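You operate a simulated robot arm through the tools that you are given. There is no shell and no other tool.

The job below is to be done with a simulated robot arm. You get a single attempt, and the scene is never put back.

TASK
New roll: set the film knob to its figure, zero the counter and wrap the carton.
Fine: wraps as the carton's label asks; brake off to crank, on again after; hands off the turntable while it turns.

It is judged by the outcome, as a careful person would: the job done as asked, and still so three seconds after it is handed in. It fails if anything else is knocked over, pushed out of place, dropped, spilled or broken.

THE ROBOT
A 7-joint arm with a fingered hand, fixed in place. Base frame: the origin is at the foot of the arm, x ahead of it, y to its left, z up. Lengths are in m, angles in rad, forces in N, time in s.
Its first joint turns from -2.897 to 2.897 rad. Payload 4.7 kg.
The TCP is the grasp point between the finger pads, 0.036 m short of the fingertips. In the tool frame z runs along the fingers and y along their closing line. The gripper opens to 0.12 m. The gripper's body begins 0.042 m behind the TCP. The gripper is a hand of 5 fingers: y runs from the thumb to the fingers, the wrist lies at [-0.018, -0.122, -0.21] in the tool frame.
Orientation is that of the tool frame in the base frame, as [roll, pitch, yaw] about the fixed x, y, z axes, in that order (R = Rz(yaw) Ry(pitch) Rx(roll)). With the fingers straight down and the wrist toward the robot, the tool's x, y and z point along [0, 1, 0], [1, 0, 0] and [0, 0, -1] of the base frame.

THE INTERFACE
- The arm moves only by the tool nudge_tool. Its argument "increments" is a list of rows, each an object of numbers (a shift or turn left out is 0): "ax", "ay", "az": the turn, a rotation vector about the tool's x, y, z in units of 5 degrees (1.0 is 5 degrees); "x", "y", "z": the shift along the tool's x, y, z in units of 30 mm (1.0 is 30 mm). In form: [{"ax": .., "ay": .., "az": .., "x": .., "y": .., "z": ..}, ...]. A call has 1 to 20 rows; each row shifts and turns the commanded pose from where the row before left it, along the tool's axes as they then stand. A call with a number of a shift or a turn outside -1 to 1 is refused whole. Each row takes 0.2 s and may step no farther than 0.05 m and 0.15 rad from the row before; otherwise, the whole call is refused. Where a pose cannot be reached the arm comes as near as it can. A force on the tool above 50 N (or 10 N above the force at the start of the call, whichever is more), or a blocked arm, ends the call early, and 0.2 s more pass. In this call time passes only in rows, and 0.2 s behind the last. It gives the time, the measured TCP pose, the force on the tool (base axes), the opening and the grip force at its end, in the units of the frame above (readings bear some noise), with the torque about the TCP (base axes, N m) and any sound that the robot's microphone picked up.
- Cameras (640 x 400 px; columns grow to the right, rows downward): "scene" is fixed at [0.4012, -0.6523, 1.2867]; the picture's right is [1.00, 0.03, 0.00], its down [0.01, -0.36, -0.93] and it looks along [-0.02, 0.93, -0.36] (base axes); focal length 316 px, centre (320, 200). "wrist" rides on the gripper at [0.073, -0.091, -0.143] in the tool frame; the picture's right is [-0.80, 0.28, -0.53], its down [-0.53, -0.73, 0.42] and it looks along [-0.27, 0.62, 0.74] (tool axes); focal length 234 px, centre (320, 200). There is no depth. A picture from a camera that has moved, and an enlarged one, comes with that camera's place and axes in the base frame and with its lens.
- camera(camera): a new picture of that camera. It takes no simulated time.
- finger_targets(index, middle, ring, little, thumb_bend, thumb_turn): sets how far each is bent, from 0 (flat) to 1 (curled in); at 0.3 the hand is open as for a grip, at 0.7 the pads meet at the TCP. One left out holds its place. A second passes; each finger stops where it meets its share of the squeeze, and holds until it gets a number again. It is the only way to open and close the hand. It gives what a move gives, with no picture; readings hold the bend of each and the force on index, middle, ring, little, thumb and palm. thumb_turn goes from beside the hand (0) to across from the fingers (1), as for a grip.
- enlarge(camera, box): a new picture of the part [left, top, right, bottom] of that camera's present view, enlarged. It takes no simulated time.
- sign_off(): hands the job in; it is judged then, once.

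Places have to be worked out from the pictures, the camera data and where the tool is seen. Open the gripper and draw the arm clear of the work before you hand the job in, unless the task says otherwise.

The tools are called by a JSON object that holds its "op" and its "data". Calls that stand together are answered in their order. nudge_tool: Moves the arm, as the interface text tells. Its arguments: {"type":"object","properties":{"increments":{"type":"array","items":{"type":"object","properties":{"ax":{"type":"number"},"ay":{"type":"number"},"az":{"type":"number"},"x":{"type":"number"},"y":{"type":"number"},"z":{"type":"number"}}}}},"required":["increments"]} The other tools are called the same way: finger_targets (index, middle, ring, little, thumb_bend, thumb_turn) moves the fingers one by one; camera (camera) takes a picture; enlarge (camera, box) takes an enlarged picture of a part of a camera's view; sign_off () hands the job in.

At the start:

```text
t: 0.0
tcp_pos: [0.2741, 0.6388, 1.0278]
ee_rot: [3.141, 0.0, 1.571]
ft_force: [-0.2, 0.7, 0.2]
moment: [0.02, 0.03, 0.04]
grip_width: 0.1196
grasp_force: 0.0
shape: jaw
bend: [0.3, 0.3, 0.3, 0.3, 0.3, 0.98]
finger forces: [0.0, 0.1, 0.0, 0.1, 0.0, 0.1]
```

scene: 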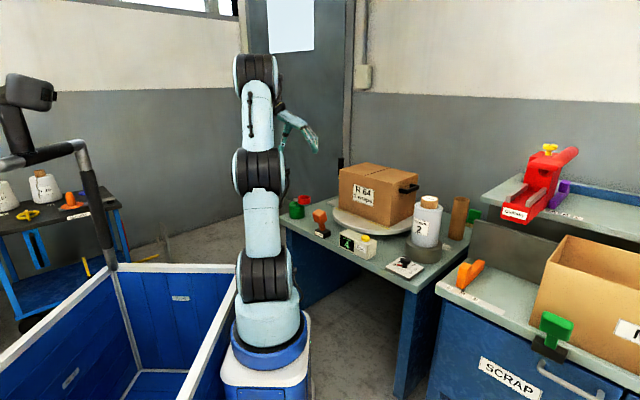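
wrist: 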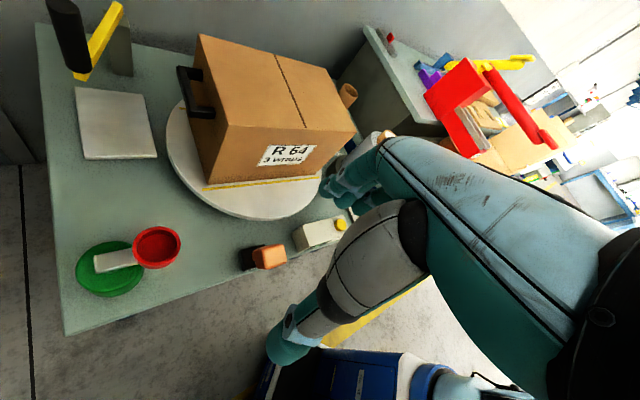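

I'll begin by looking closely at the work area from both cameras before moving anything.

{"op": "enlarge", "data": {"camera": "scene", "box": [270, 140, 490, 290]}}

{"op": "enlarge", "data": {"camera": "wrist", "box": [30, 0, 390, 340]}}

{"op": "enlarge", "data": {"camera": "scene", "box": [270, 180, 370, 260]}}

{"op": "enlarge", "data": {"camera": "scene", "box": [380, 180, 490, 290]}}

```text
2.67 times, centred on (380, 215) of scene
camera zoom: at [0.4012, -0.6523, 1.2867], right [1.0, 0.03, 0.0], down [0.01, -0.36, -0.93], along [-0.02, 0.93, -0.36], focal length 844 px, centre (160, 160)
```

zoom: 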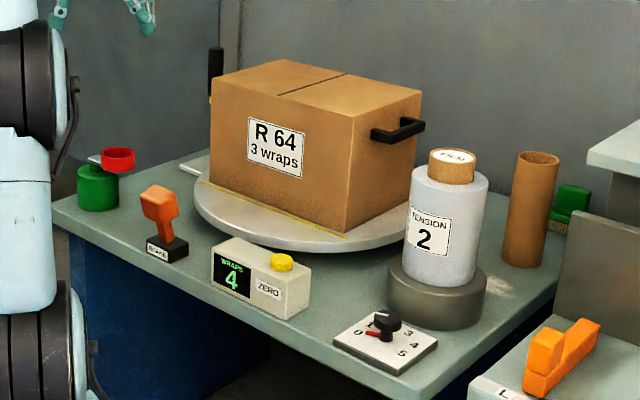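

```text
1.18 times, centred on (210, 170) of wrist
camera zoom: at [0.1837, 0.7135, 1.1722], right [0.28, -0.8, 0.53], down [-0.73, -0.53, -0.42], along [0.62, -0.27, -0.74], focal length 276 px, centre (449, 235)
```

zoom: 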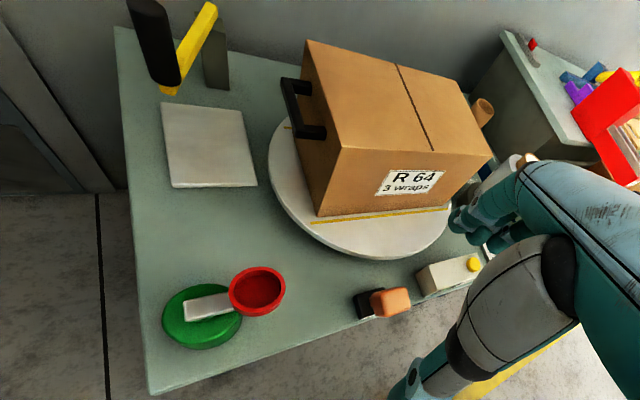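

```text
5.00 times, centred on (320, 220) of scene
camera zoom: at [0.4012, -0.6523, 1.2867], right [1.0, 0.03, 0.0], down [0.01, -0.36, -0.93], along [-0.02, 0.93, -0.36], focal length 1582 px, centre (320, 100)
```

zoom: 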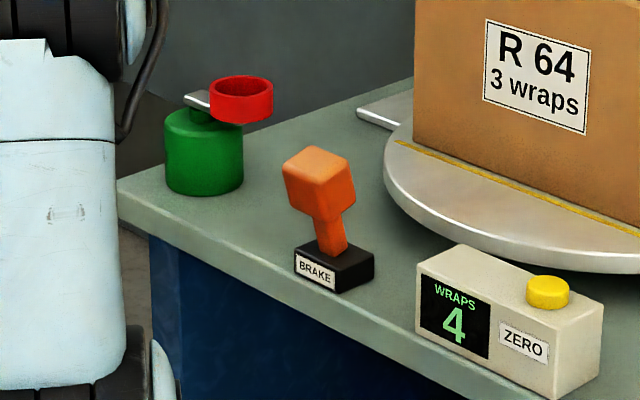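

```text
3.64 times, centred on (435, 235) of scene
camera zoom: at [0.4012, -0.6523, 1.2867], right [1.0, 0.03, 0.0], down [0.01, -0.36, -0.93], along [-0.02, 0.93, -0.36], focal length 1150 px, centre (-98, 73)
```

zoom: 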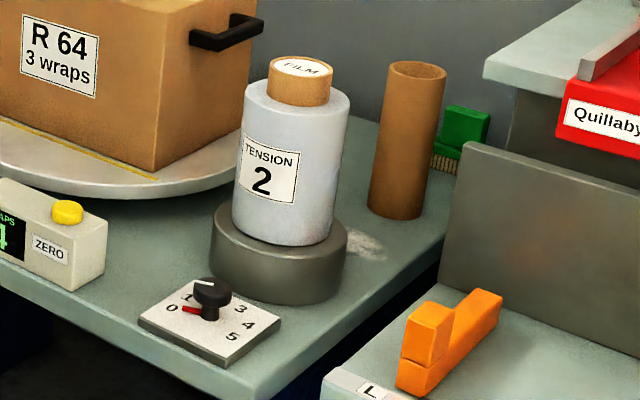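

The label says "R 64, 3 wraps", the film roll says "TENSION 2", the counter shows 4, and the brake lever is orange. I'll zoom in further on the crank, the brake and the knob.

{"op": "enlarge", "data": {"camera": "wrist", "box": [30, 0, 190, 100]}}

{"op": "enlarge", "data": {"camera": "scene", "box": [300, 195, 348, 245]}}

{"op": "enlarge", "data": {"camera": "scene", "box": [380, 250, 436, 285]}}

{"op": "enlarge", "data": {"camera": "wrist", "box": [220, 200, 360, 290]}}

{"op": "enlarge", "data": {"camera": "scene", "box": [320, 140, 370, 220]}}

```text
4.00 times, centred on (110, 50) of wrist
camera zoom: at [0.1837, 0.7135, 1.1722], right [0.28, -0.8, 0.53], down [-0.73, -0.53, -0.42], along [0.62, -0.27, -0.74], focal length 937 px, centre (1160, 800)
```

zoom: 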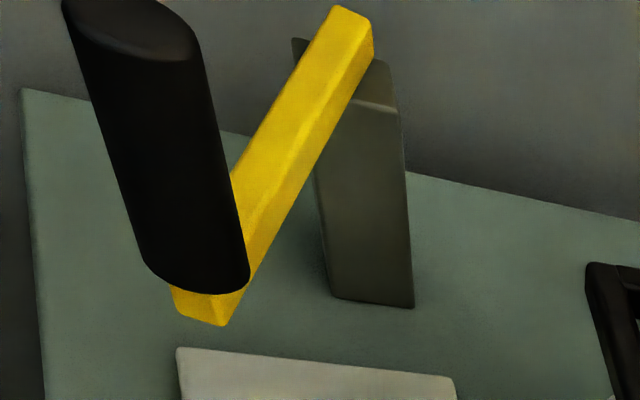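

```text
8.00 times, centred on (324, 220) of scene
camera zoom: at [0.4012, -0.6523, 1.2867], right [1.0, 0.03, 0.0], down [0.01, -0.36, -0.93], along [-0.02, 0.93, -0.36], focal length 2531 px, centre (288, 40)
```

zoom: 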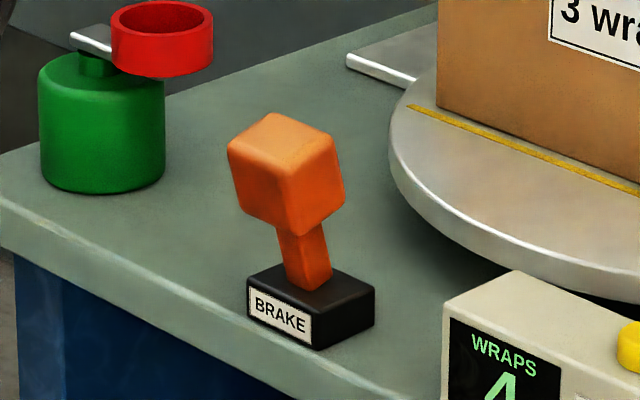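

```text
11.43 times, centred on (408, 268) of scene
camera zoom: at [0.4012, -0.6523, 1.2867], right [1.0, 0.03, 0.0], down [0.01, -0.36, -0.93], along [-0.02, 0.93, -0.36], focal length 3615 px, centre (-686, -571)
```

zoom: 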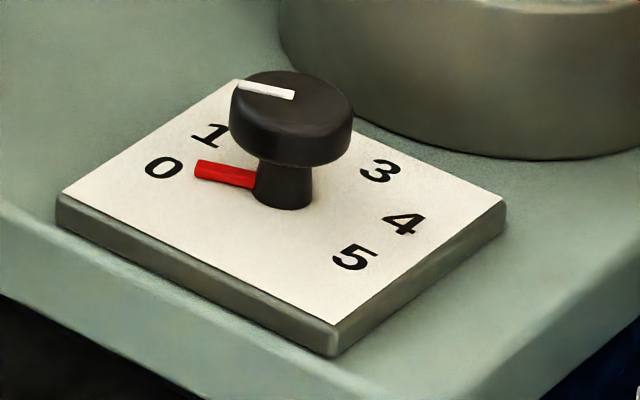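

```text
4.44 times, centred on (290, 245) of wrist
camera zoom: at [0.1837, 0.7135, 1.1722], right [0.28, -0.8, 0.53], down [-0.73, -0.53, -0.42], along [0.62, -0.27, -0.74], focal length 1041 px, centre (453, 0)
```

zoom: 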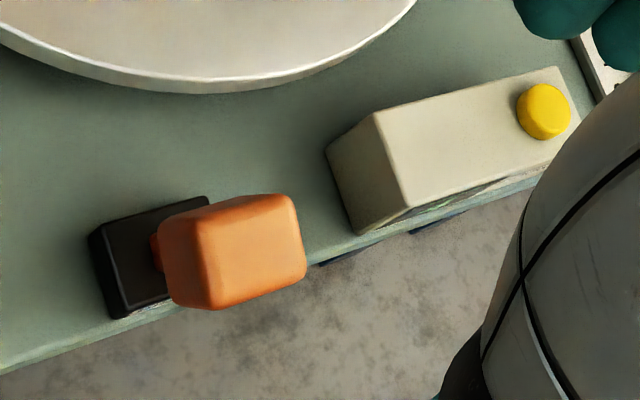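

```text
5.00 times, centred on (345, 180) of scene
camera zoom: at [0.4012, -0.6523, 1.2867], right [1.0, 0.03, 0.0], down [0.01, -0.36, -0.93], along [-0.02, 0.93, -0.36], focal length 1582 px, centre (195, 300)
```

zoom: 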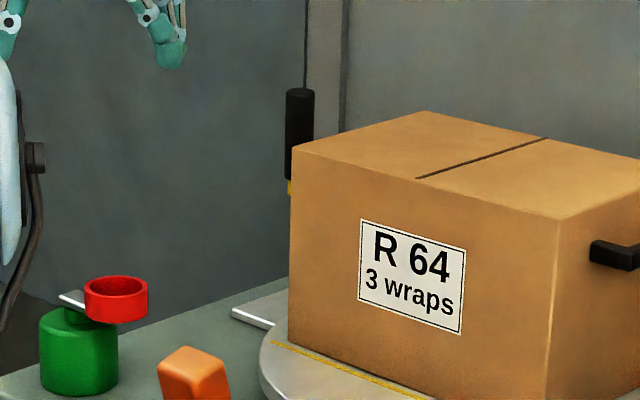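

Before moving I want to know where the robot's own base stands relative to the table, so I'll look closer at the arm.

{"op": "enlarge", "data": {"camera": "scene", "box": [190, 40, 350, 220]}}

{"op": "enlarge", "data": {"camera": "scene", "box": [190, 220, 350, 400]}}

{"op": "enlarge", "data": {"camera": "wrist", "box": [200, 240, 520, 400]}}

```text
2.22 times, centred on (270, 130) of scene
camera zoom: at [0.4012, -0.6523, 1.2867], right [1.0, 0.03, 0.0], down [0.01, -0.36, -0.93], along [-0.02, 0.93, -0.36], focal length 703 px, centre (431, 356)
```

zoom: 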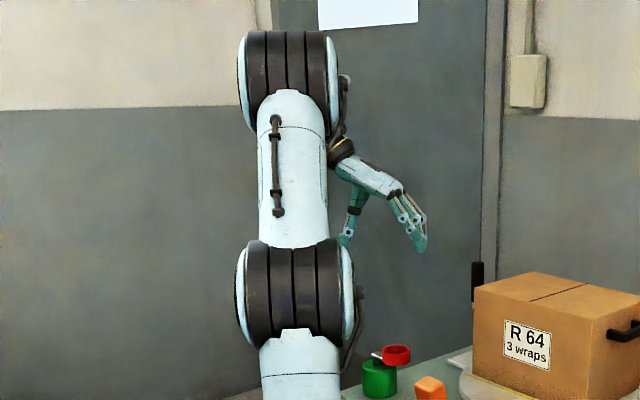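

```text
2.22 times, centred on (270, 310) of scene
camera zoom: at [0.4012, -0.6523, 1.2867], right [1.0, 0.03, 0.0], down [0.01, -0.36, -0.93], along [-0.02, 0.93, -0.36], focal length 703 px, centre (431, -44)
```

zoom: 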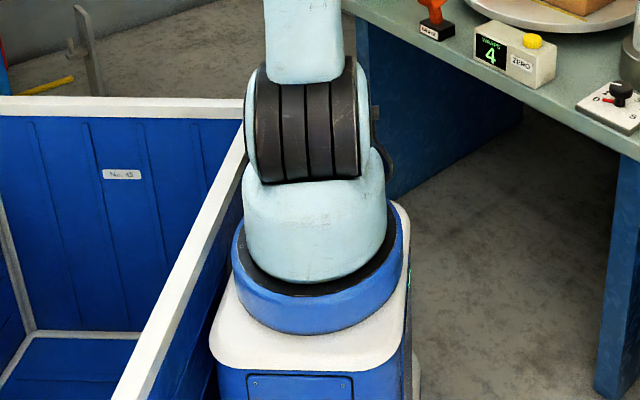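

```text
2.00 times, centred on (360, 320) of wrist
camera zoom: at [0.1837, 0.7135, 1.1722], right [0.28, -0.8, 0.53], down [-0.73, -0.53, -0.42], along [0.62, -0.27, -0.74], focal length 468 px, centre (240, -40)
```

zoom: 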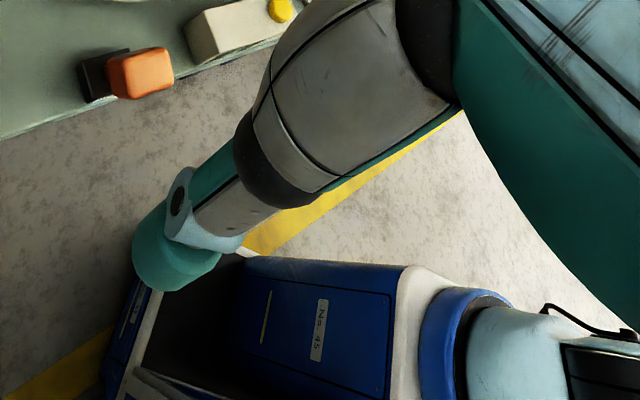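

The arm stands on a pedestal, and the crank looks to be the yellow arm with the black handle at the back left of the table. I'll turn the hand about its vertical axis, staying high above everything, so the wrist camera looks over the table toward the crank.

{"op": "nudge_tool", "data": {"increments": [{"az": -1}, {"az": -1}, {"az": -1}, {"az": -1}, {"az": -1}, {"az": -1}]}}

{"op": "camera", "data": {"camera": "wrist"}}

{"op": "camera", "data": {"camera": "scene"}}

```text
t: 1.4
tcp_pos: [0.2749, 0.6389, 1.0269]
ee_rot: [3.141, 0.0, 2.097]
ft_force: [0.4, -0.1, -0.3]
moment: [0.0, -0.02, -0.02]
grip_width: 0.1196
grasp_force: 0.1
shape: jaw
bend: [0.3, 0.3, 0.3, 0.3, 0.3, 0.98]
finger forces: [0.0, 0.1, 0.0, 0.0, 0.0, 0.1]
```

```text
taken
camera wrist: at [0.16, 0.6575, 1.1719], right [0.64, -0.56, 0.53], down [-0.37, -0.83, -0.42], along [0.67, 0.08, -0.74], focal length 234 px, centre (320, 200)
```

wrist: 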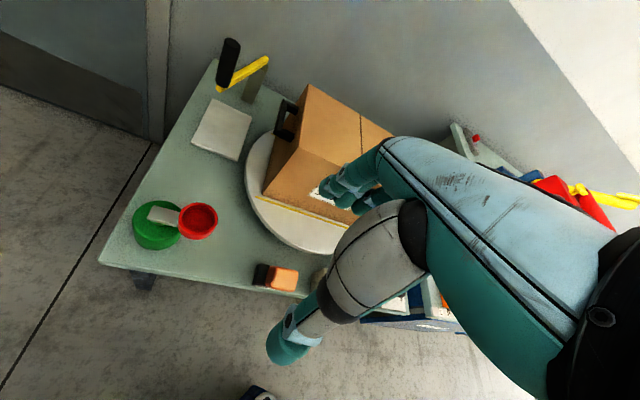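

```text
taken
```

scene: 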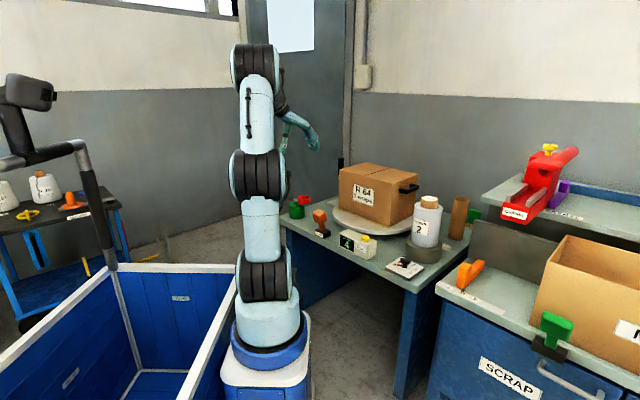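

The turn went as expected. I'll move the hand a little over the back-left of the table at the same height, turning it further, for a closer view of the crank.

{"op": "nudge_tool", "data": {"increments": [{"x": 0.7, "y": 0.78}, {"x": 0.7, "y": 0.78}, {"x": 0.7, "y": 0.78}, {"x": 0.7, "y": 0.78}, {"x": 0.7, "y": 0.78}, {"az": -1}, {"az": -1}, {"az": -1}, {"az": -1}]}}

{"op": "camera", "data": {"camera": "wrist"}}

{"op": "camera", "data": {"camera": "scene"}}

```text
t: 3.4
tcp_pos: [0.324, 0.7897, 1.0268]
ee_rot: [3.141, 0.0, 2.446]
ft_force: [0.4, -0.6, -0.6]
moment: [0.01, 0.04, -0.05]
grip_width: 0.1197
grasp_force: 0.1
shape: jaw
bend: [0.3, 0.3, 0.3, 0.3, 0.3, 0.98]
finger forces: [0.0, 0.1, 0.0, 0.0, 0.0, 0.1]
```

```text
taken
camera wrist: at [0.2095, 0.7671, 1.1723], right [0.8, -0.3, 0.53], down [-0.06, -0.9, -0.42], along [0.6, 0.31, -0.74], focal length 234 px, centre (320, 200)
```

wrist: 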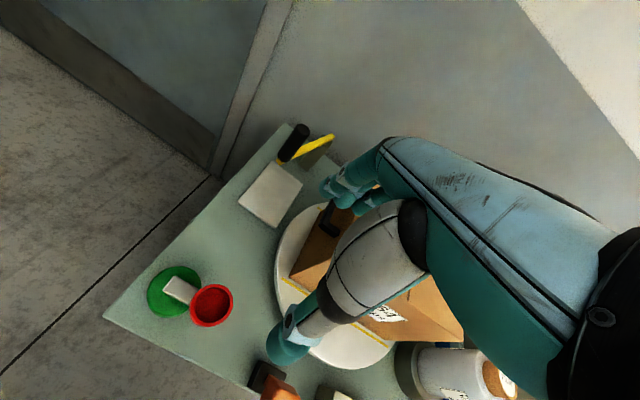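

```text
taken
```

scene: 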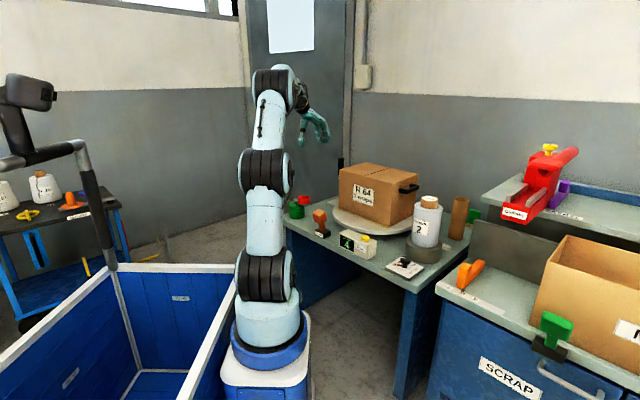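

The crank is now visible from nearer. I'll enlarge it from this new viewpoint to locate the post, the arm and the handle.

{"op": "enlarge", "data": {"camera": "wrist", "box": [230, 105, 358, 185]}}

{"op": "enlarge", "data": {"camera": "wrist", "box": [100, 100, 420, 400]}}

{"op": "enlarge", "data": {"camera": "scene", "box": [210, 50, 370, 150]}}

```text
5.00 times, centred on (294, 145) of wrist
camera zoom: at [0.2095, 0.7671, 1.1723], right [0.8, -0.3, 0.53], down [-0.06, -0.9, -0.42], along [0.6, 0.31, -0.74], focal length 1171 px, centre (450, 475)
```

zoom: 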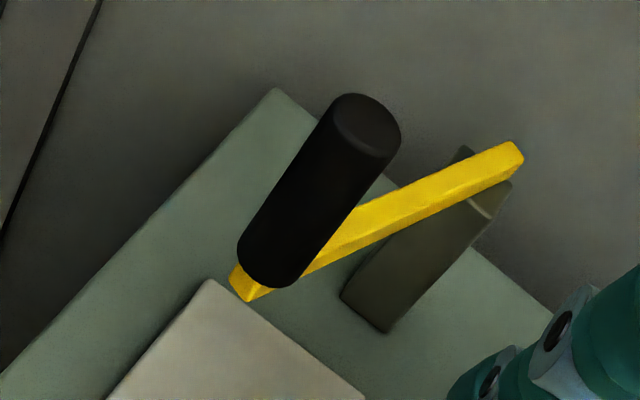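

```text
1.33 times, centred on (260, 250) of wrist
camera zoom: at [0.2095, 0.7671, 1.1723], right [0.8, -0.3, 0.53], down [-0.06, -0.9, -0.42], along [0.6, 0.31, -0.74], focal length 312 px, centre (400, 133)
```

zoom: 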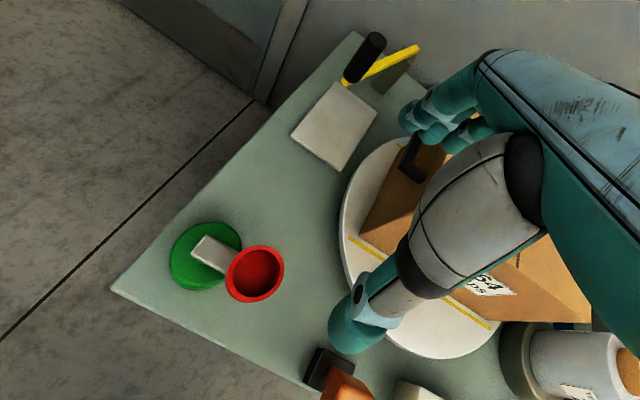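

```text
4.00 times, centred on (290, 100) of scene
camera zoom: at [0.4012, -0.6523, 1.2867], right [1.0, 0.03, 0.0], down [0.01, -0.36, -0.93], along [-0.02, 0.93, -0.36], focal length 1265 px, centre (440, 600)
```

zoom: 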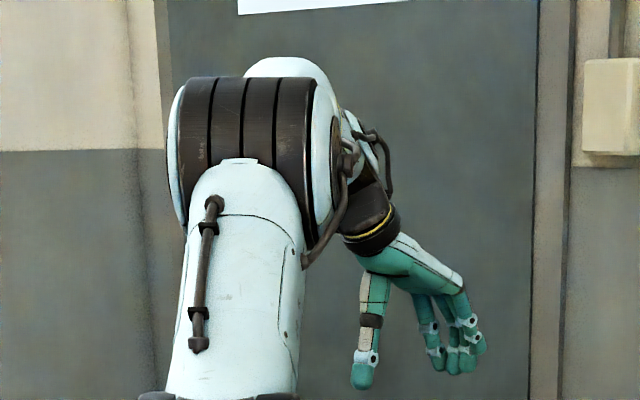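

My estimate so far: the handle stands near (0.48, 1.055), z 0.765–0.86, and the crank post is near (0.64, 1.12). I'll check how far the arm reaches by moving above the handle, well clear of it and of the carton top.

{"op": "nudge_tool", "data": {"increments": [{"y": 0.95, "x": 0.11}, {"y": 0.95, "x": 0.11}, {"y": 0.95, "x": 0.11}, {"y": 0.95, "x": 0.11}, {"y": 0.95, "x": 0.11}, {"y": 0.95, "x": 0.11}]}}

{"op": "camera", "data": {"camera": "wrist"}}

{"op": "camera", "data": {"camera": "scene"}}

```text
t: 4.8
tcp_pos: [0.4162, 0.9334, 1.0231]
ee_rot: [-3.136, 0.004, 2.442]
ft_force: [-0.2, 1.3, -2.4]
moment: [-0.04, 0.07, -0.02]
grip_width: 0.1198
grasp_force: 0.0
shape: jaw
bend: [0.3, 0.3, 0.3, 0.3, 0.3, 0.98]
finger forces: [0.0, 0.0, 0.0, 0.0, 0.0, 0.0]
```

```text
taken
camera wrist: at [0.303, 0.9118, 1.1678], right [0.8, -0.3, 0.53], down [-0.06, -0.91, -0.42], along [0.6, 0.3, -0.74], focal length 234 px, centre (320, 200)
```

wrist: 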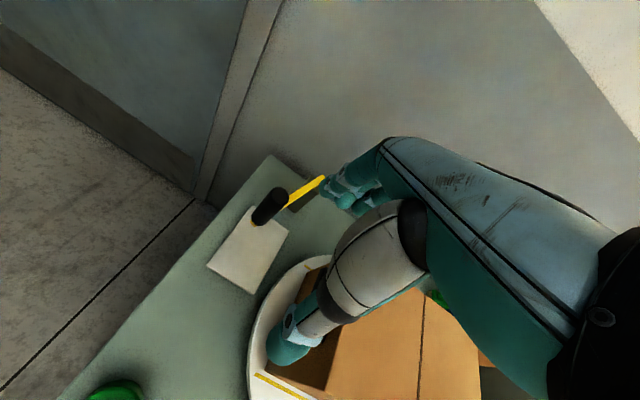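

```text
taken
```

scene: 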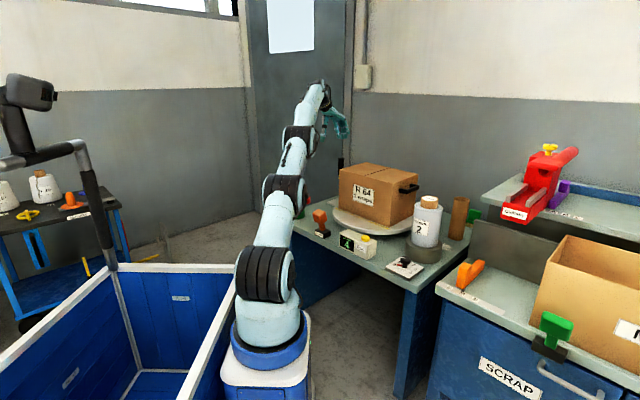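

The arm is nearing full stretch with the hand pointing down. I'll look closely at the crank from here before planning further.

{"op": "enlarge", "data": {"camera": "wrist", "box": [200, 150, 360, 270]}}

{"op": "enlarge", "data": {"camera": "scene", "box": [220, 70, 370, 350]}}

```text
3.33 times, centred on (280, 210) of wrist
camera zoom: at [0.303, 0.9118, 1.1678], right [0.8, -0.3, 0.53], down [-0.06, -0.91, -0.42], along [0.6, 0.3, -0.74], focal length 781 px, centre (453, 167)
```

zoom: 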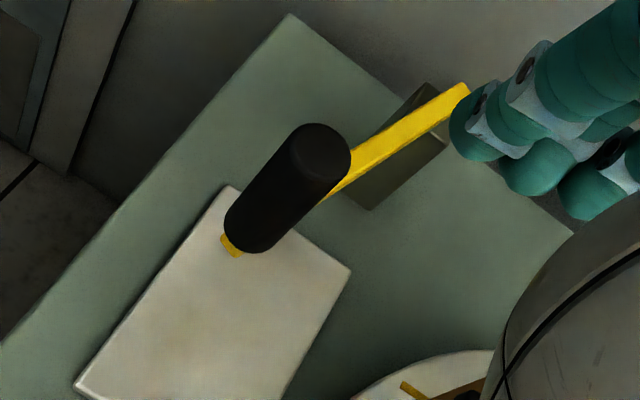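

```text
1.43 times, centred on (295, 210) of scene
camera zoom: at [0.4012, -0.6523, 1.2867], right [1.0, 0.03, 0.0], down [0.01, -0.36, -0.93], along [-0.02, 0.93, -0.36], focal length 452 px, centre (356, 186)
```

zoom: 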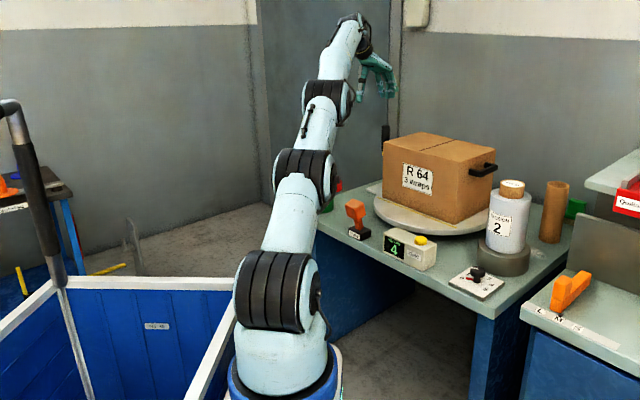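

With the hand down, the arm is almost fully stretched here and the yellow crank is still out past it. The green hub with the white arm and red cup at the front-left could also be a crank, so I'll back up and look at that closely.

{"op": "nudge_tool", "data": {"increments": [{"y": -0.95, "x": -0.11}, {"y": -0.95, "x": -0.11}, {"y": -0.95, "x": -0.11}, {"y": -0.95, "x": -0.11}, {"y": -0.95, "x": -0.11}, {"y": -0.95, "x": -0.11}]}}

{"op": "enlarge", "data": {"camera": "wrist", "box": [130, 250, 250, 340]}}

{"op": "enlarge", "data": {"camera": "scene", "box": [282, 188, 322, 224]}}

{"op": "enlarge", "data": {"camera": "scene", "box": [480, 130, 640, 260]}}

{"op": "enlarge", "data": {"camera": "scene", "box": [440, 250, 640, 400]}}

{"op": "enlarge", "data": {"camera": "scene", "box": [0, 60, 140, 300]}}

```text
t: 6.2
tcp_pos: [0.3236, 0.7892, 1.0251]
ee_rot: [-3.139, 0.001, 2.444]
ft_force: [0.7, 0.1, -0.4]
moment: [-0.03, 0.02, 0.04]
grip_width: 0.1197
grasp_force: 0.1
shape: jaw
bend: [0.3, 0.3, 0.3, 0.3, 0.3, 0.98]
finger forces: [0.1, 0.0, 0.0, 0.0, 0.0, 0.1]
```

```text
4.44 times, centred on (190, 295) of wrist
camera zoom: at [0.2096, 0.7664, 1.1707], right [0.8, -0.3, 0.53], down [-0.06, -0.9, -0.42], along [0.6, 0.3, -0.74], focal length 1041 px, centre (898, -222)
```

zoom: 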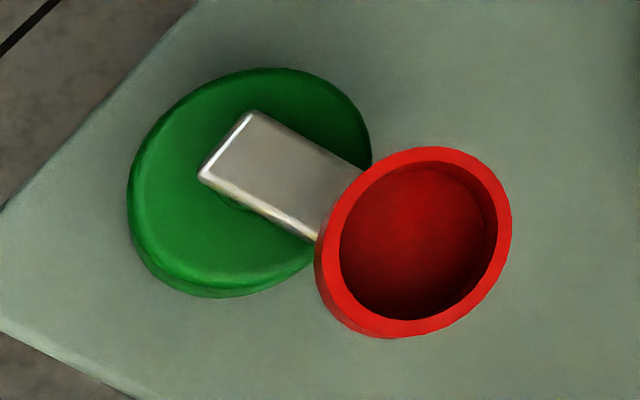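

```text
11.11 times, centred on (302, 206) of scene
camera zoom: at [0.4012, -0.6523, 1.2867], right [1.0, 0.03, 0.0], down [0.01, -0.36, -0.93], along [-0.02, 0.93, -0.36], focal length 3515 px, centre (520, 133)
```

zoom: 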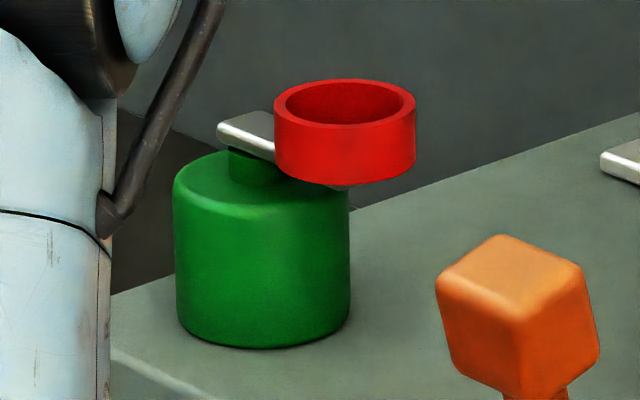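

```text
3.08 times, centred on (560, 195) of scene
camera zoom: at [0.4012, -0.6523, 1.2867], right [1.0, 0.03, 0.0], down [0.01, -0.36, -0.93], along [-0.02, 0.93, -0.36], focal length 973 px, centre (-418, 215)
```

zoom: 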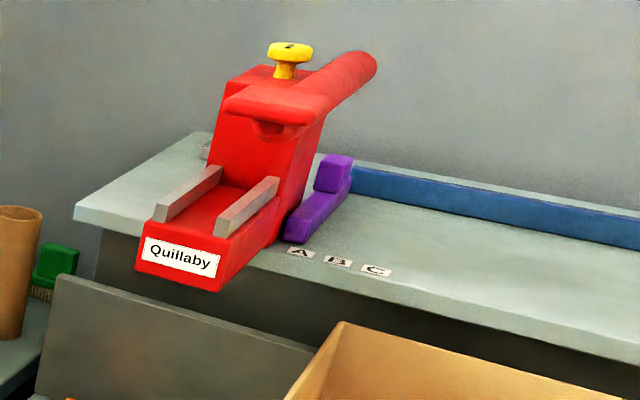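

```text
2.67 times, centred on (540, 325) of scene
camera zoom: at [0.4012, -0.6523, 1.2867], right [1.0, 0.03, 0.0], down [0.01, -0.36, -0.93], along [-0.02, 0.93, -0.36], focal length 844 px, centre (-267, -133)
```

zoom: 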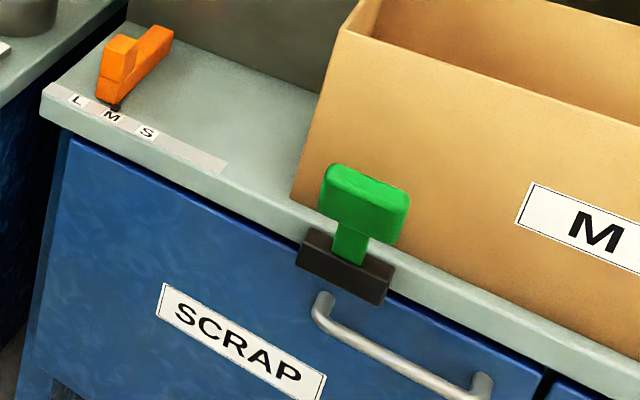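

```text
1.67 times, centred on (70, 180) of scene
camera zoom: at [0.4012, -0.6523, 1.2867], right [1.0, 0.03, 0.0], down [0.01, -0.36, -0.93], along [-0.02, 0.93, -0.36], focal length 527 px, centre (737, 233)
```

zoom: 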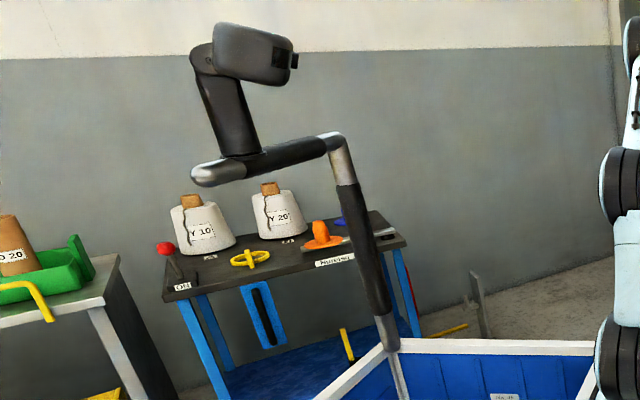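

The front-left unit is a crank: green hub, white arm, red cup handle, about 0.8 m from the base, which is well within reach. The yellow one at the back is out of reach for a full turn. Next I'll survey the brake, counter and knob from above.

{"op": "nudge_tool", "data": {"increments": [{"x": -0.94, "y": -0.81, "z": 0.1}, {"x": -0.94, "y": -0.81, "z": 0.1}, {"x": -0.94, "y": -0.81, "z": 0.1}, {"x": -0.94, "y": -0.81, "z": 0.1}, {"x": -0.94, "y": -0.81, "z": 0.1}, {"x": -0.94, "y": -0.81, "z": 0.1}]}}

{"op": "camera", "data": {"camera": "wrist"}}

{"op": "camera", "data": {"camera": "scene"}}

```text
t: 7.6
tcp_pos: [0.3599, 0.5677, 1.0084]
ee_rot: [-3.139, 0.001, 2.443]
ft_force: [0.7, 0.3, -1.3]
moment: [0.03, 0.03, 0.03]
grip_width: 0.1203
grasp_force: 0.0
shape: jaw
bend: [0.3, 0.3, 0.3, 0.3, 0.3, 0.98]
finger forces: [0.1, 0.1, 0.0, 0.1, 0.0, 0.0]
```

```text
taken
camera wrist: at [0.2466, 0.5455, 1.154], right [0.8, -0.3, 0.53], down [-0.06, -0.9, -0.42], along [0.6, 0.3, -0.74], focal length 234 px, centre (320, 200)
```

wrist: 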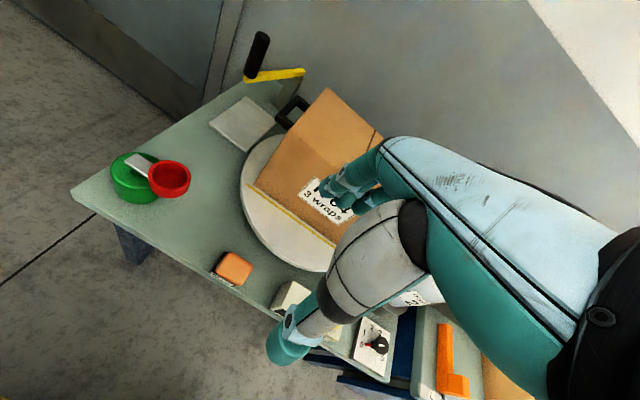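

```text
taken
```

scene: 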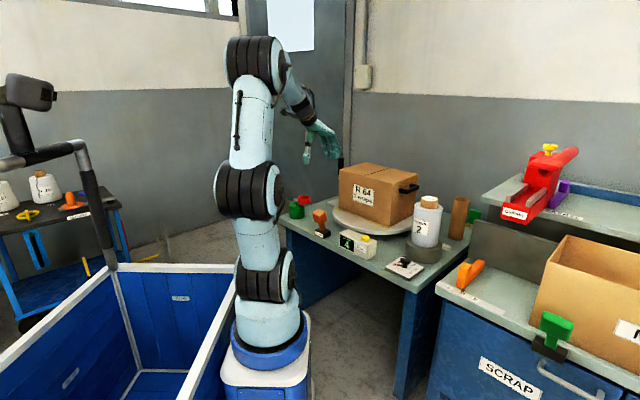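

From here I can see the whole table front. I'll enlarge the brake, the knob and the crank.

{"op": "enlarge", "data": {"camera": "wrist", "box": [190, 230, 320, 330]}}

{"op": "enlarge", "data": {"camera": "wrist", "box": [330, 300, 420, 390]}}

{"op": "enlarge", "data": {"camera": "wrist", "box": [70, 130, 230, 230]}}

{"op": "enlarge", "data": {"camera": "wrist", "box": [200, 70, 380, 190]}}

```text
4.00 times, centred on (255, 280) of wrist
camera zoom: at [0.2466, 0.5455, 1.154], right [0.8, -0.3, 0.53], down [-0.06, -0.9, -0.42], along [0.6, 0.3, -0.74], focal length 937 px, centre (580, -120)
```

zoom: 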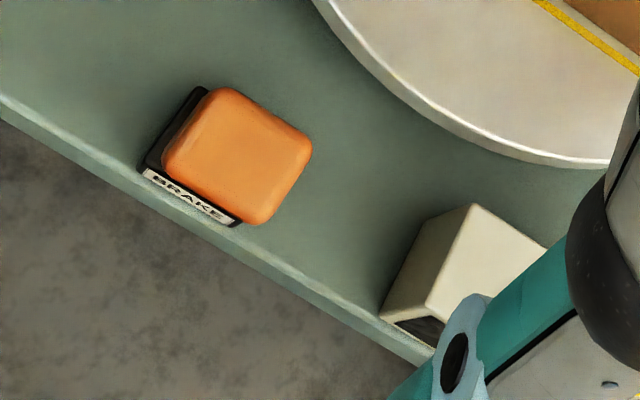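

```text
4.44 times, centred on (375, 345) of wrist
camera zoom: at [0.2466, 0.5455, 1.154], right [0.8, -0.3, 0.53], down [-0.06, -0.9, -0.42], along [0.6, 0.3, -0.74], focal length 1041 px, centre (76, -444)
```

zoom: 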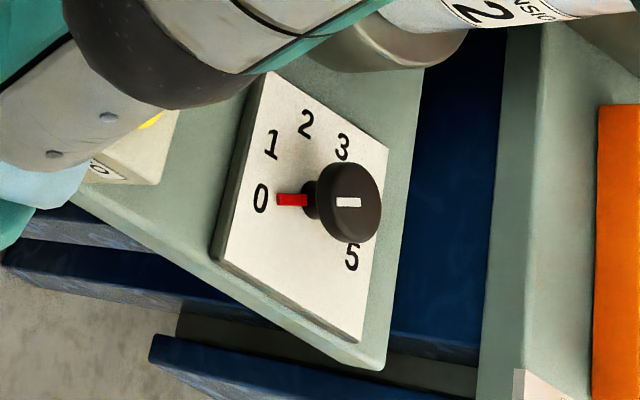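

```text
4.00 times, centred on (150, 180) of wrist
camera zoom: at [0.2466, 0.5455, 1.154], right [0.8, -0.3, 0.53], down [-0.06, -0.9, -0.42], along [0.6, 0.3, -0.74], focal length 937 px, centre (1000, 280)
```

zoom: 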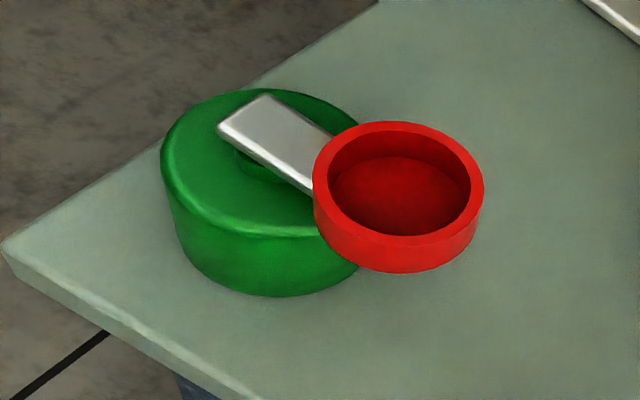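

```text
3.33 times, centred on (290, 130) of wrist
camera zoom: at [0.2466, 0.5455, 1.154], right [0.8, -0.3, 0.53], down [-0.06, -0.9, -0.42], along [0.6, 0.3, -0.74], focal length 781 px, centre (420, 433)
```

zoom: 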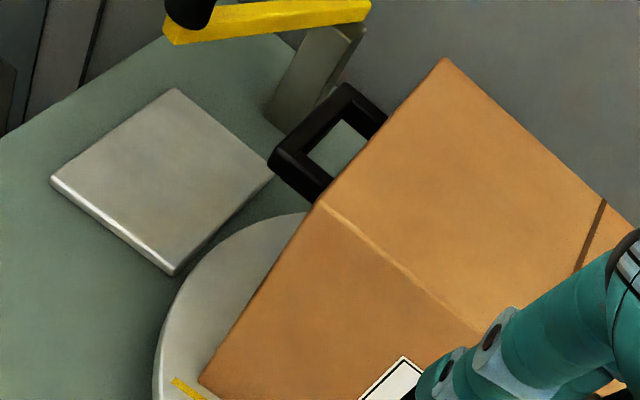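

Working estimates:
- **Knob:** axis at about (0.686, 0.353), pointer at 0, digits 45° apart going clockwise. It needs −90° to reach 2.
- **Zero button:** about (0.556, 0.453, 0.69).
- **Brake block:** about (0.367, 0.607, 0.71), leaning toward the robot side.
- **Crank hub:** about (0.239, 0.82), cup radius about 0.06.

Next I'll shape the hand into a single pointing index finger up here in free space and see where its tip is.

{"op": "finger_targets", "data": {"index": 0.3, "middle": 1.0, "ring": 1.0, "little": 1.0, "thumb_bend": 0.3, "thumb_turn": 0.0}}

{"op": "camera", "data": {"camera": "wrist"}}

{"op": "enlarge", "data": {"camera": "scene", "box": [260, 90, 360, 170]}}

```text
t: 8.6
tcp_pos: [0.3597, 0.5679, 1.0097]
ee_rot: [-3.141, 0.0, 2.443]
ft_force: [-0.6, -0.6, 0.7]
moment: [0.02, 0.02, 0.01]
grip_width: 0.1707
grasp_force: 0.0
shape: fingers
bend: [0.3, 1.0, 1.0, 1.0, 0.3, 0.0]
finger forces: [0.1, 0.1, 0.1, 0.1, 0.1, 0.0]
```

```text
taken
camera wrist: at [0.2466, 0.5456, 1.1547], right [0.8, -0.3, 0.53], down [-0.06, -0.9, -0.42], along [0.6, 0.3, -0.74], focal length 234 px, centre (320, 200)
```

wrist: 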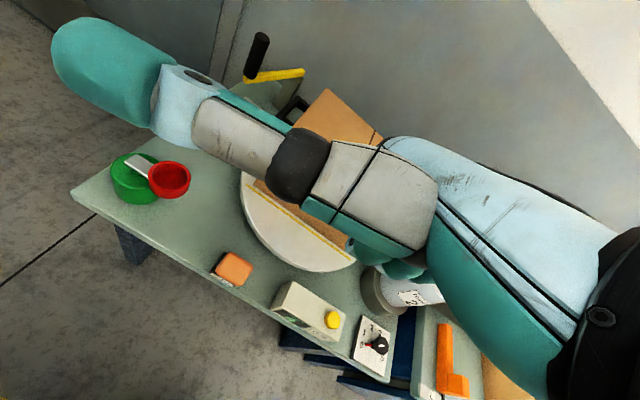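

```text
5.00 times, centred on (310, 130) of scene
camera zoom: at [0.4012, -0.6523, 1.2867], right [1.0, 0.03, 0.0], down [0.01, -0.36, -0.93], along [-0.02, 0.93, -0.36], focal length 1582 px, centre (370, 550)
```

zoom: 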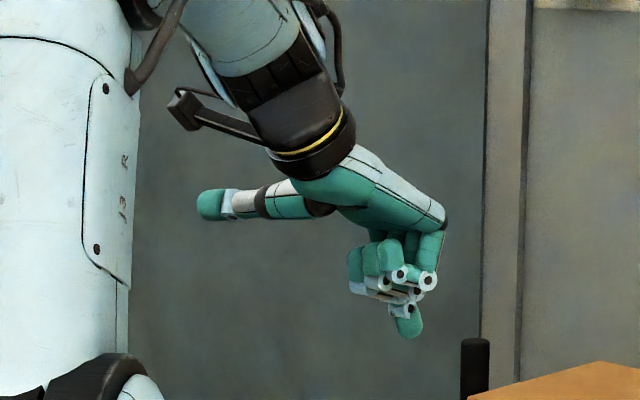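

The index now points down alone, but the thumb blocks the camera's view of its tip. I'll try the thumb turned across and fully curled so I can see the index tip.

{"op": "finger_targets", "data": {"thumb_bend": 1.0, "thumb_turn": 1.0}}

{"op": "camera", "data": {"camera": "wrist"}}

{"op": "enlarge", "data": {"camera": "scene", "box": [285, 100, 355, 170]}}

```text
t: 9.6
tcp_pos: [0.3598, 0.57, 1.0092]
ee_rot: [-3.141, -0.001, 2.442]
ft_force: [-0.1, -0.9, -0.2]
moment: [0.02, 0.03, 0.01]
grip_width: 0.0371
grasp_force: 0.0
shape: fingers
bend: [0.29, 1.0, 1.0, 1.0, 0.99, 1.0]
finger forces: [0.1, 0.1, 0.0, 0.1, 0.0, 0.1]
```

```text
taken
camera wrist: at [0.2466, 0.5456, 1.1547], right [0.8, -0.3, 0.53], down [-0.06, -0.9, -0.42], along [0.6, 0.3, -0.74], focal length 234 px, centre (320, 200)
```

wrist: 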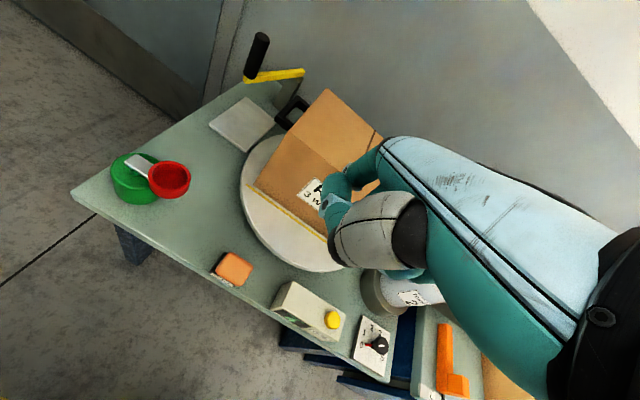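

```text
5.71 times, centred on (320, 135) of scene
camera zoom: at [0.4012, -0.6523, 1.2867], right [1.0, 0.03, 0.0], down [0.01, -0.36, -0.93], along [-0.02, 0.93, -0.36], focal length 1808 px, centre (320, 571)
```

zoom: 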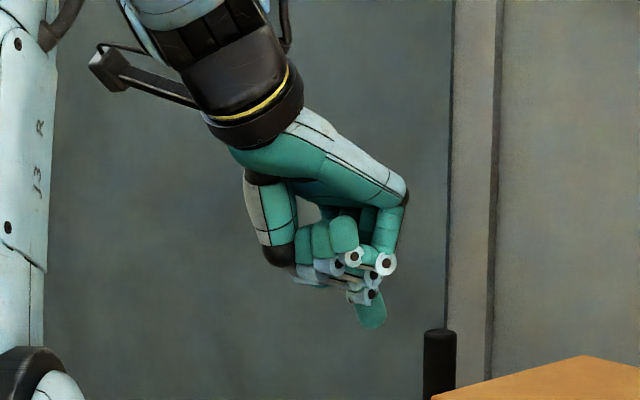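

That gives a compact shape with a clear camera view. I'll zoom in to find the index tip in the wrist image.

{"op": "enlarge", "data": {"camera": "wrist", "box": [290, 130, 450, 290]}}

{"op": "enlarge", "data": {"camera": "wrist", "box": [260, 270, 400, 390]}}

{"op": "enlarge", "data": {"camera": "wrist", "box": [195, 240, 275, 300]}}

```text
2.50 times, centred on (370, 210) of wrist
camera zoom: at [0.2466, 0.5456, 1.1547], right [0.8, -0.3, 0.53], down [-0.06, -0.9, -0.42], along [0.6, 0.3, -0.74], focal length 585 px, centre (195, 175)
```

zoom: 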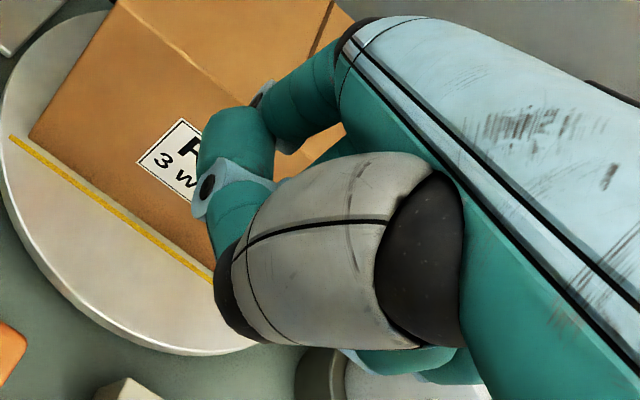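

```text
3.33 times, centred on (330, 330) of wrist
camera zoom: at [0.2466, 0.5456, 1.1547], right [0.8, -0.3, 0.53], down [-0.06, -0.9, -0.42], along [0.6, 0.3, -0.74], focal length 781 px, centre (287, -233)
```

zoom: 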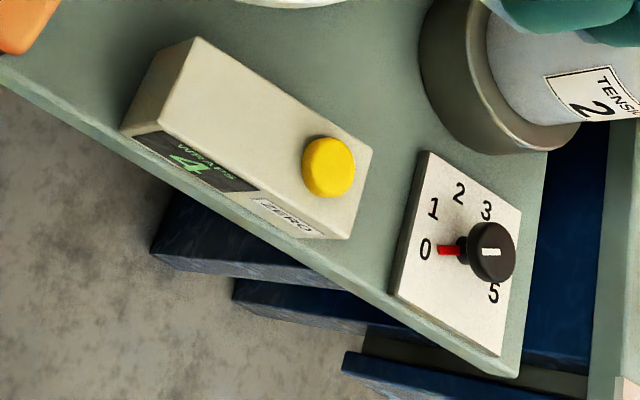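

```text
6.67 times, centred on (235, 270) of wrist
camera zoom: at [0.2466, 0.5456, 1.1547], right [0.8, -0.3, 0.53], down [-0.06, -0.9, -0.42], along [0.6, 0.3, -0.74], focal length 1561 px, centre (887, -267)
```

zoom: 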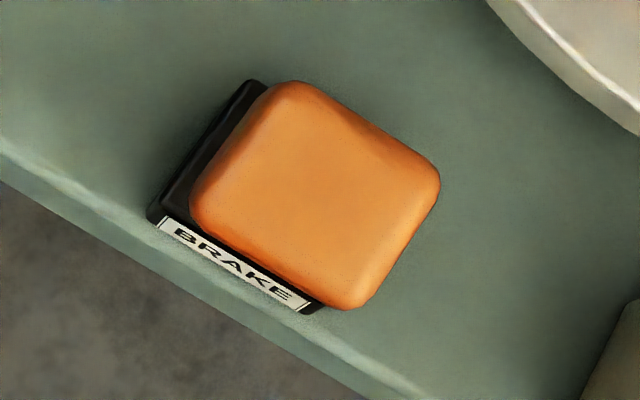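

I can see the counter, knob and brake clearly now. The button is near (0.557, 0.459, 0.692) and the knob axis near (0.686, 0.353). I'll start with the knob and travel above it at a safe height.

{"op": "nudge_tool", "data": {"increments": [{"x": -1.0, "y": 0.11, "z": 0.1}, {"x": -1.0, "y": 0.11, "z": 0.1}, {"x": -1.0, "y": 0.11, "z": 0.1}, {"x": -1.0, "y": 0.11, "z": 0.1}, {"x": -1.0, "y": 0.11, "z": 0.1}, {"x": -1.0, "y": 0.11, "z": 0.1}, {"x": -1.0, "y": 0.11, "z": 0.1}, {"x": -1.0, "y": 0.11, "z": 0.1}, {"x": -1.0, "y": 0.11, "z": 0.1}, {"x": -1.0, "y": 0.11, "z": 0.1}, {"x": -1.0, "y": 0.11, "z": 0.1}, {"x": -1.0, "y": 0.11, "z": 0.1}, {"x": -1.0, "y": 0.11, "z": 0.1}]}}

{"op": "camera", "data": {"camera": "wrist"}}

{"op": "camera", "data": {"camera": "scene"}}

```text
t: 12.4
tcp_pos: [0.6843, 0.3526, 0.971]
ee_rot: [-3.141, 0.001, 2.444]
ft_force: [1.1, -0.2, 0.2]
moment: [0.04, 0.03, -0.03]
grip_width: 0.0367
grasp_force: 0.1
shape: fingers
bend: [0.29, 1.0, 1.0, 1.0, 0.99, 1.0]
finger forces: [0.0, 0.1, 0.0, 0.0, 0.1, 0.0]
```

```text
taken
camera wrist: at [0.5708, 0.3292, 1.1165], right [0.8, -0.3, 0.53], down [-0.06, -0.9, -0.42], along [0.6, 0.3, -0.74], focal length 234 px, centre (320, 200)
```

wrist: 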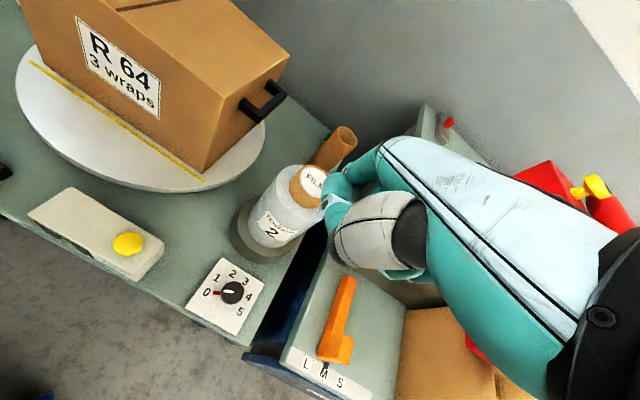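

```text
taken
```

scene: 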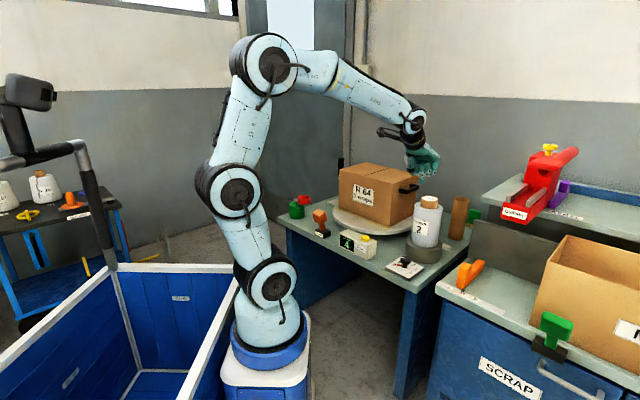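

I have a very good view of the knob and button from here, so I'll enlarge to refine their positions and the film roll's.

{"op": "enlarge", "data": {"camera": "wrist", "box": [175, 245, 275, 345]}}

{"op": "enlarge", "data": {"camera": "wrist", "box": [0, 170, 180, 290]}}

{"op": "enlarge", "data": {"camera": "wrist", "box": [210, 120, 370, 280]}}

{"op": "enlarge", "data": {"camera": "scene", "box": [370, 110, 470, 290]}}

```text
4.00 times, centred on (225, 295) of wrist
camera zoom: at [0.5708, 0.3292, 1.1165], right [0.8, -0.3, 0.53], down [-0.06, -0.9, -0.42], along [0.6, 0.3, -0.74], focal length 937 px, centre (700, -180)
```

zoom: 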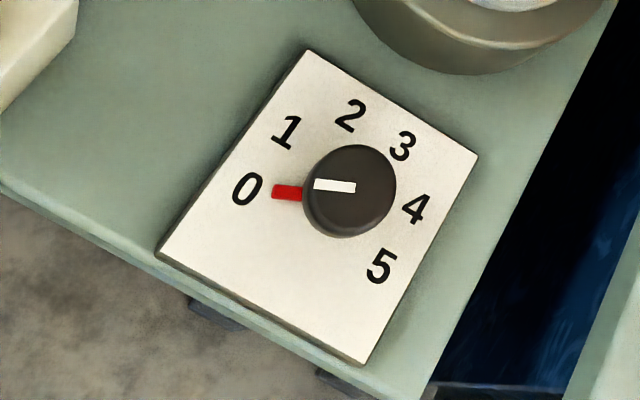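

```text
3.33 times, centred on (90, 230) of wrist
camera zoom: at [0.5708, 0.3292, 1.1165], right [0.8, -0.3, 0.53], down [-0.06, -0.9, -0.42], along [0.6, 0.3, -0.74], focal length 781 px, centre (1087, 100)
```

zoom: 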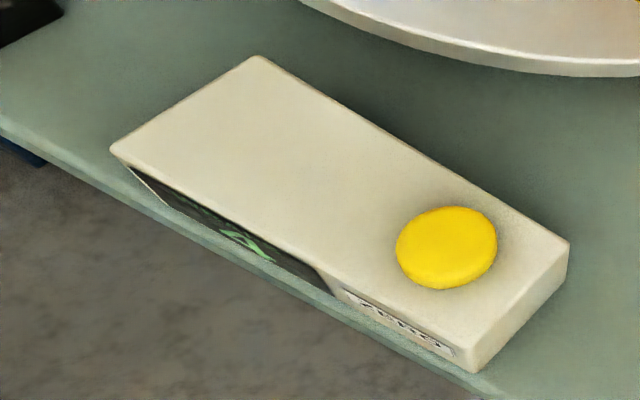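

```text
2.50 times, centred on (290, 200) of wrist
camera zoom: at [0.5708, 0.3292, 1.1165], right [0.8, -0.3, 0.53], down [-0.06, -0.9, -0.42], along [0.6, 0.3, -0.74], focal length 585 px, centre (395, 200)
```

zoom: 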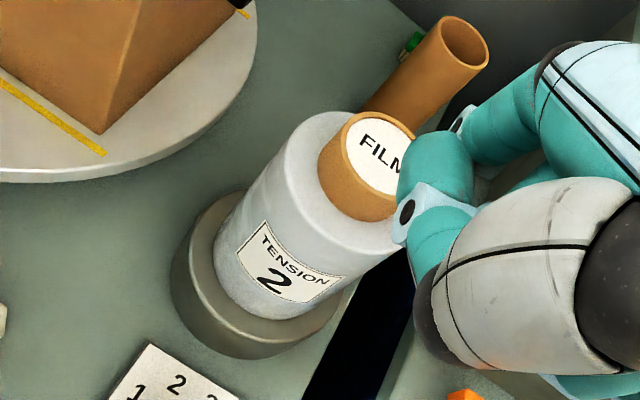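

```text
2.22 times, centred on (420, 200) of scene
camera zoom: at [0.4012, -0.6523, 1.2867], right [1.0, 0.03, 0.0], down [0.01, -0.36, -0.93], along [-0.02, 0.93, -0.36], focal length 703 px, centre (98, 200)
```

zoom: 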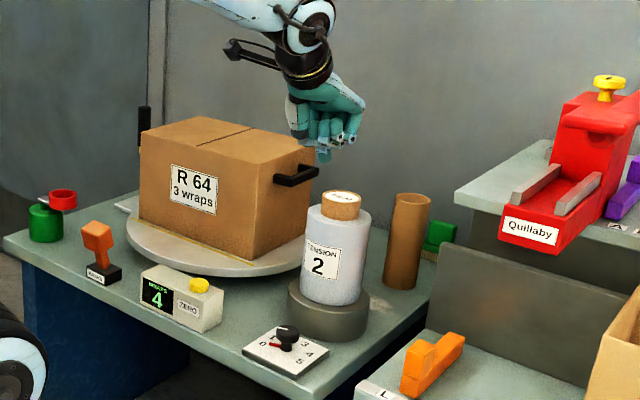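

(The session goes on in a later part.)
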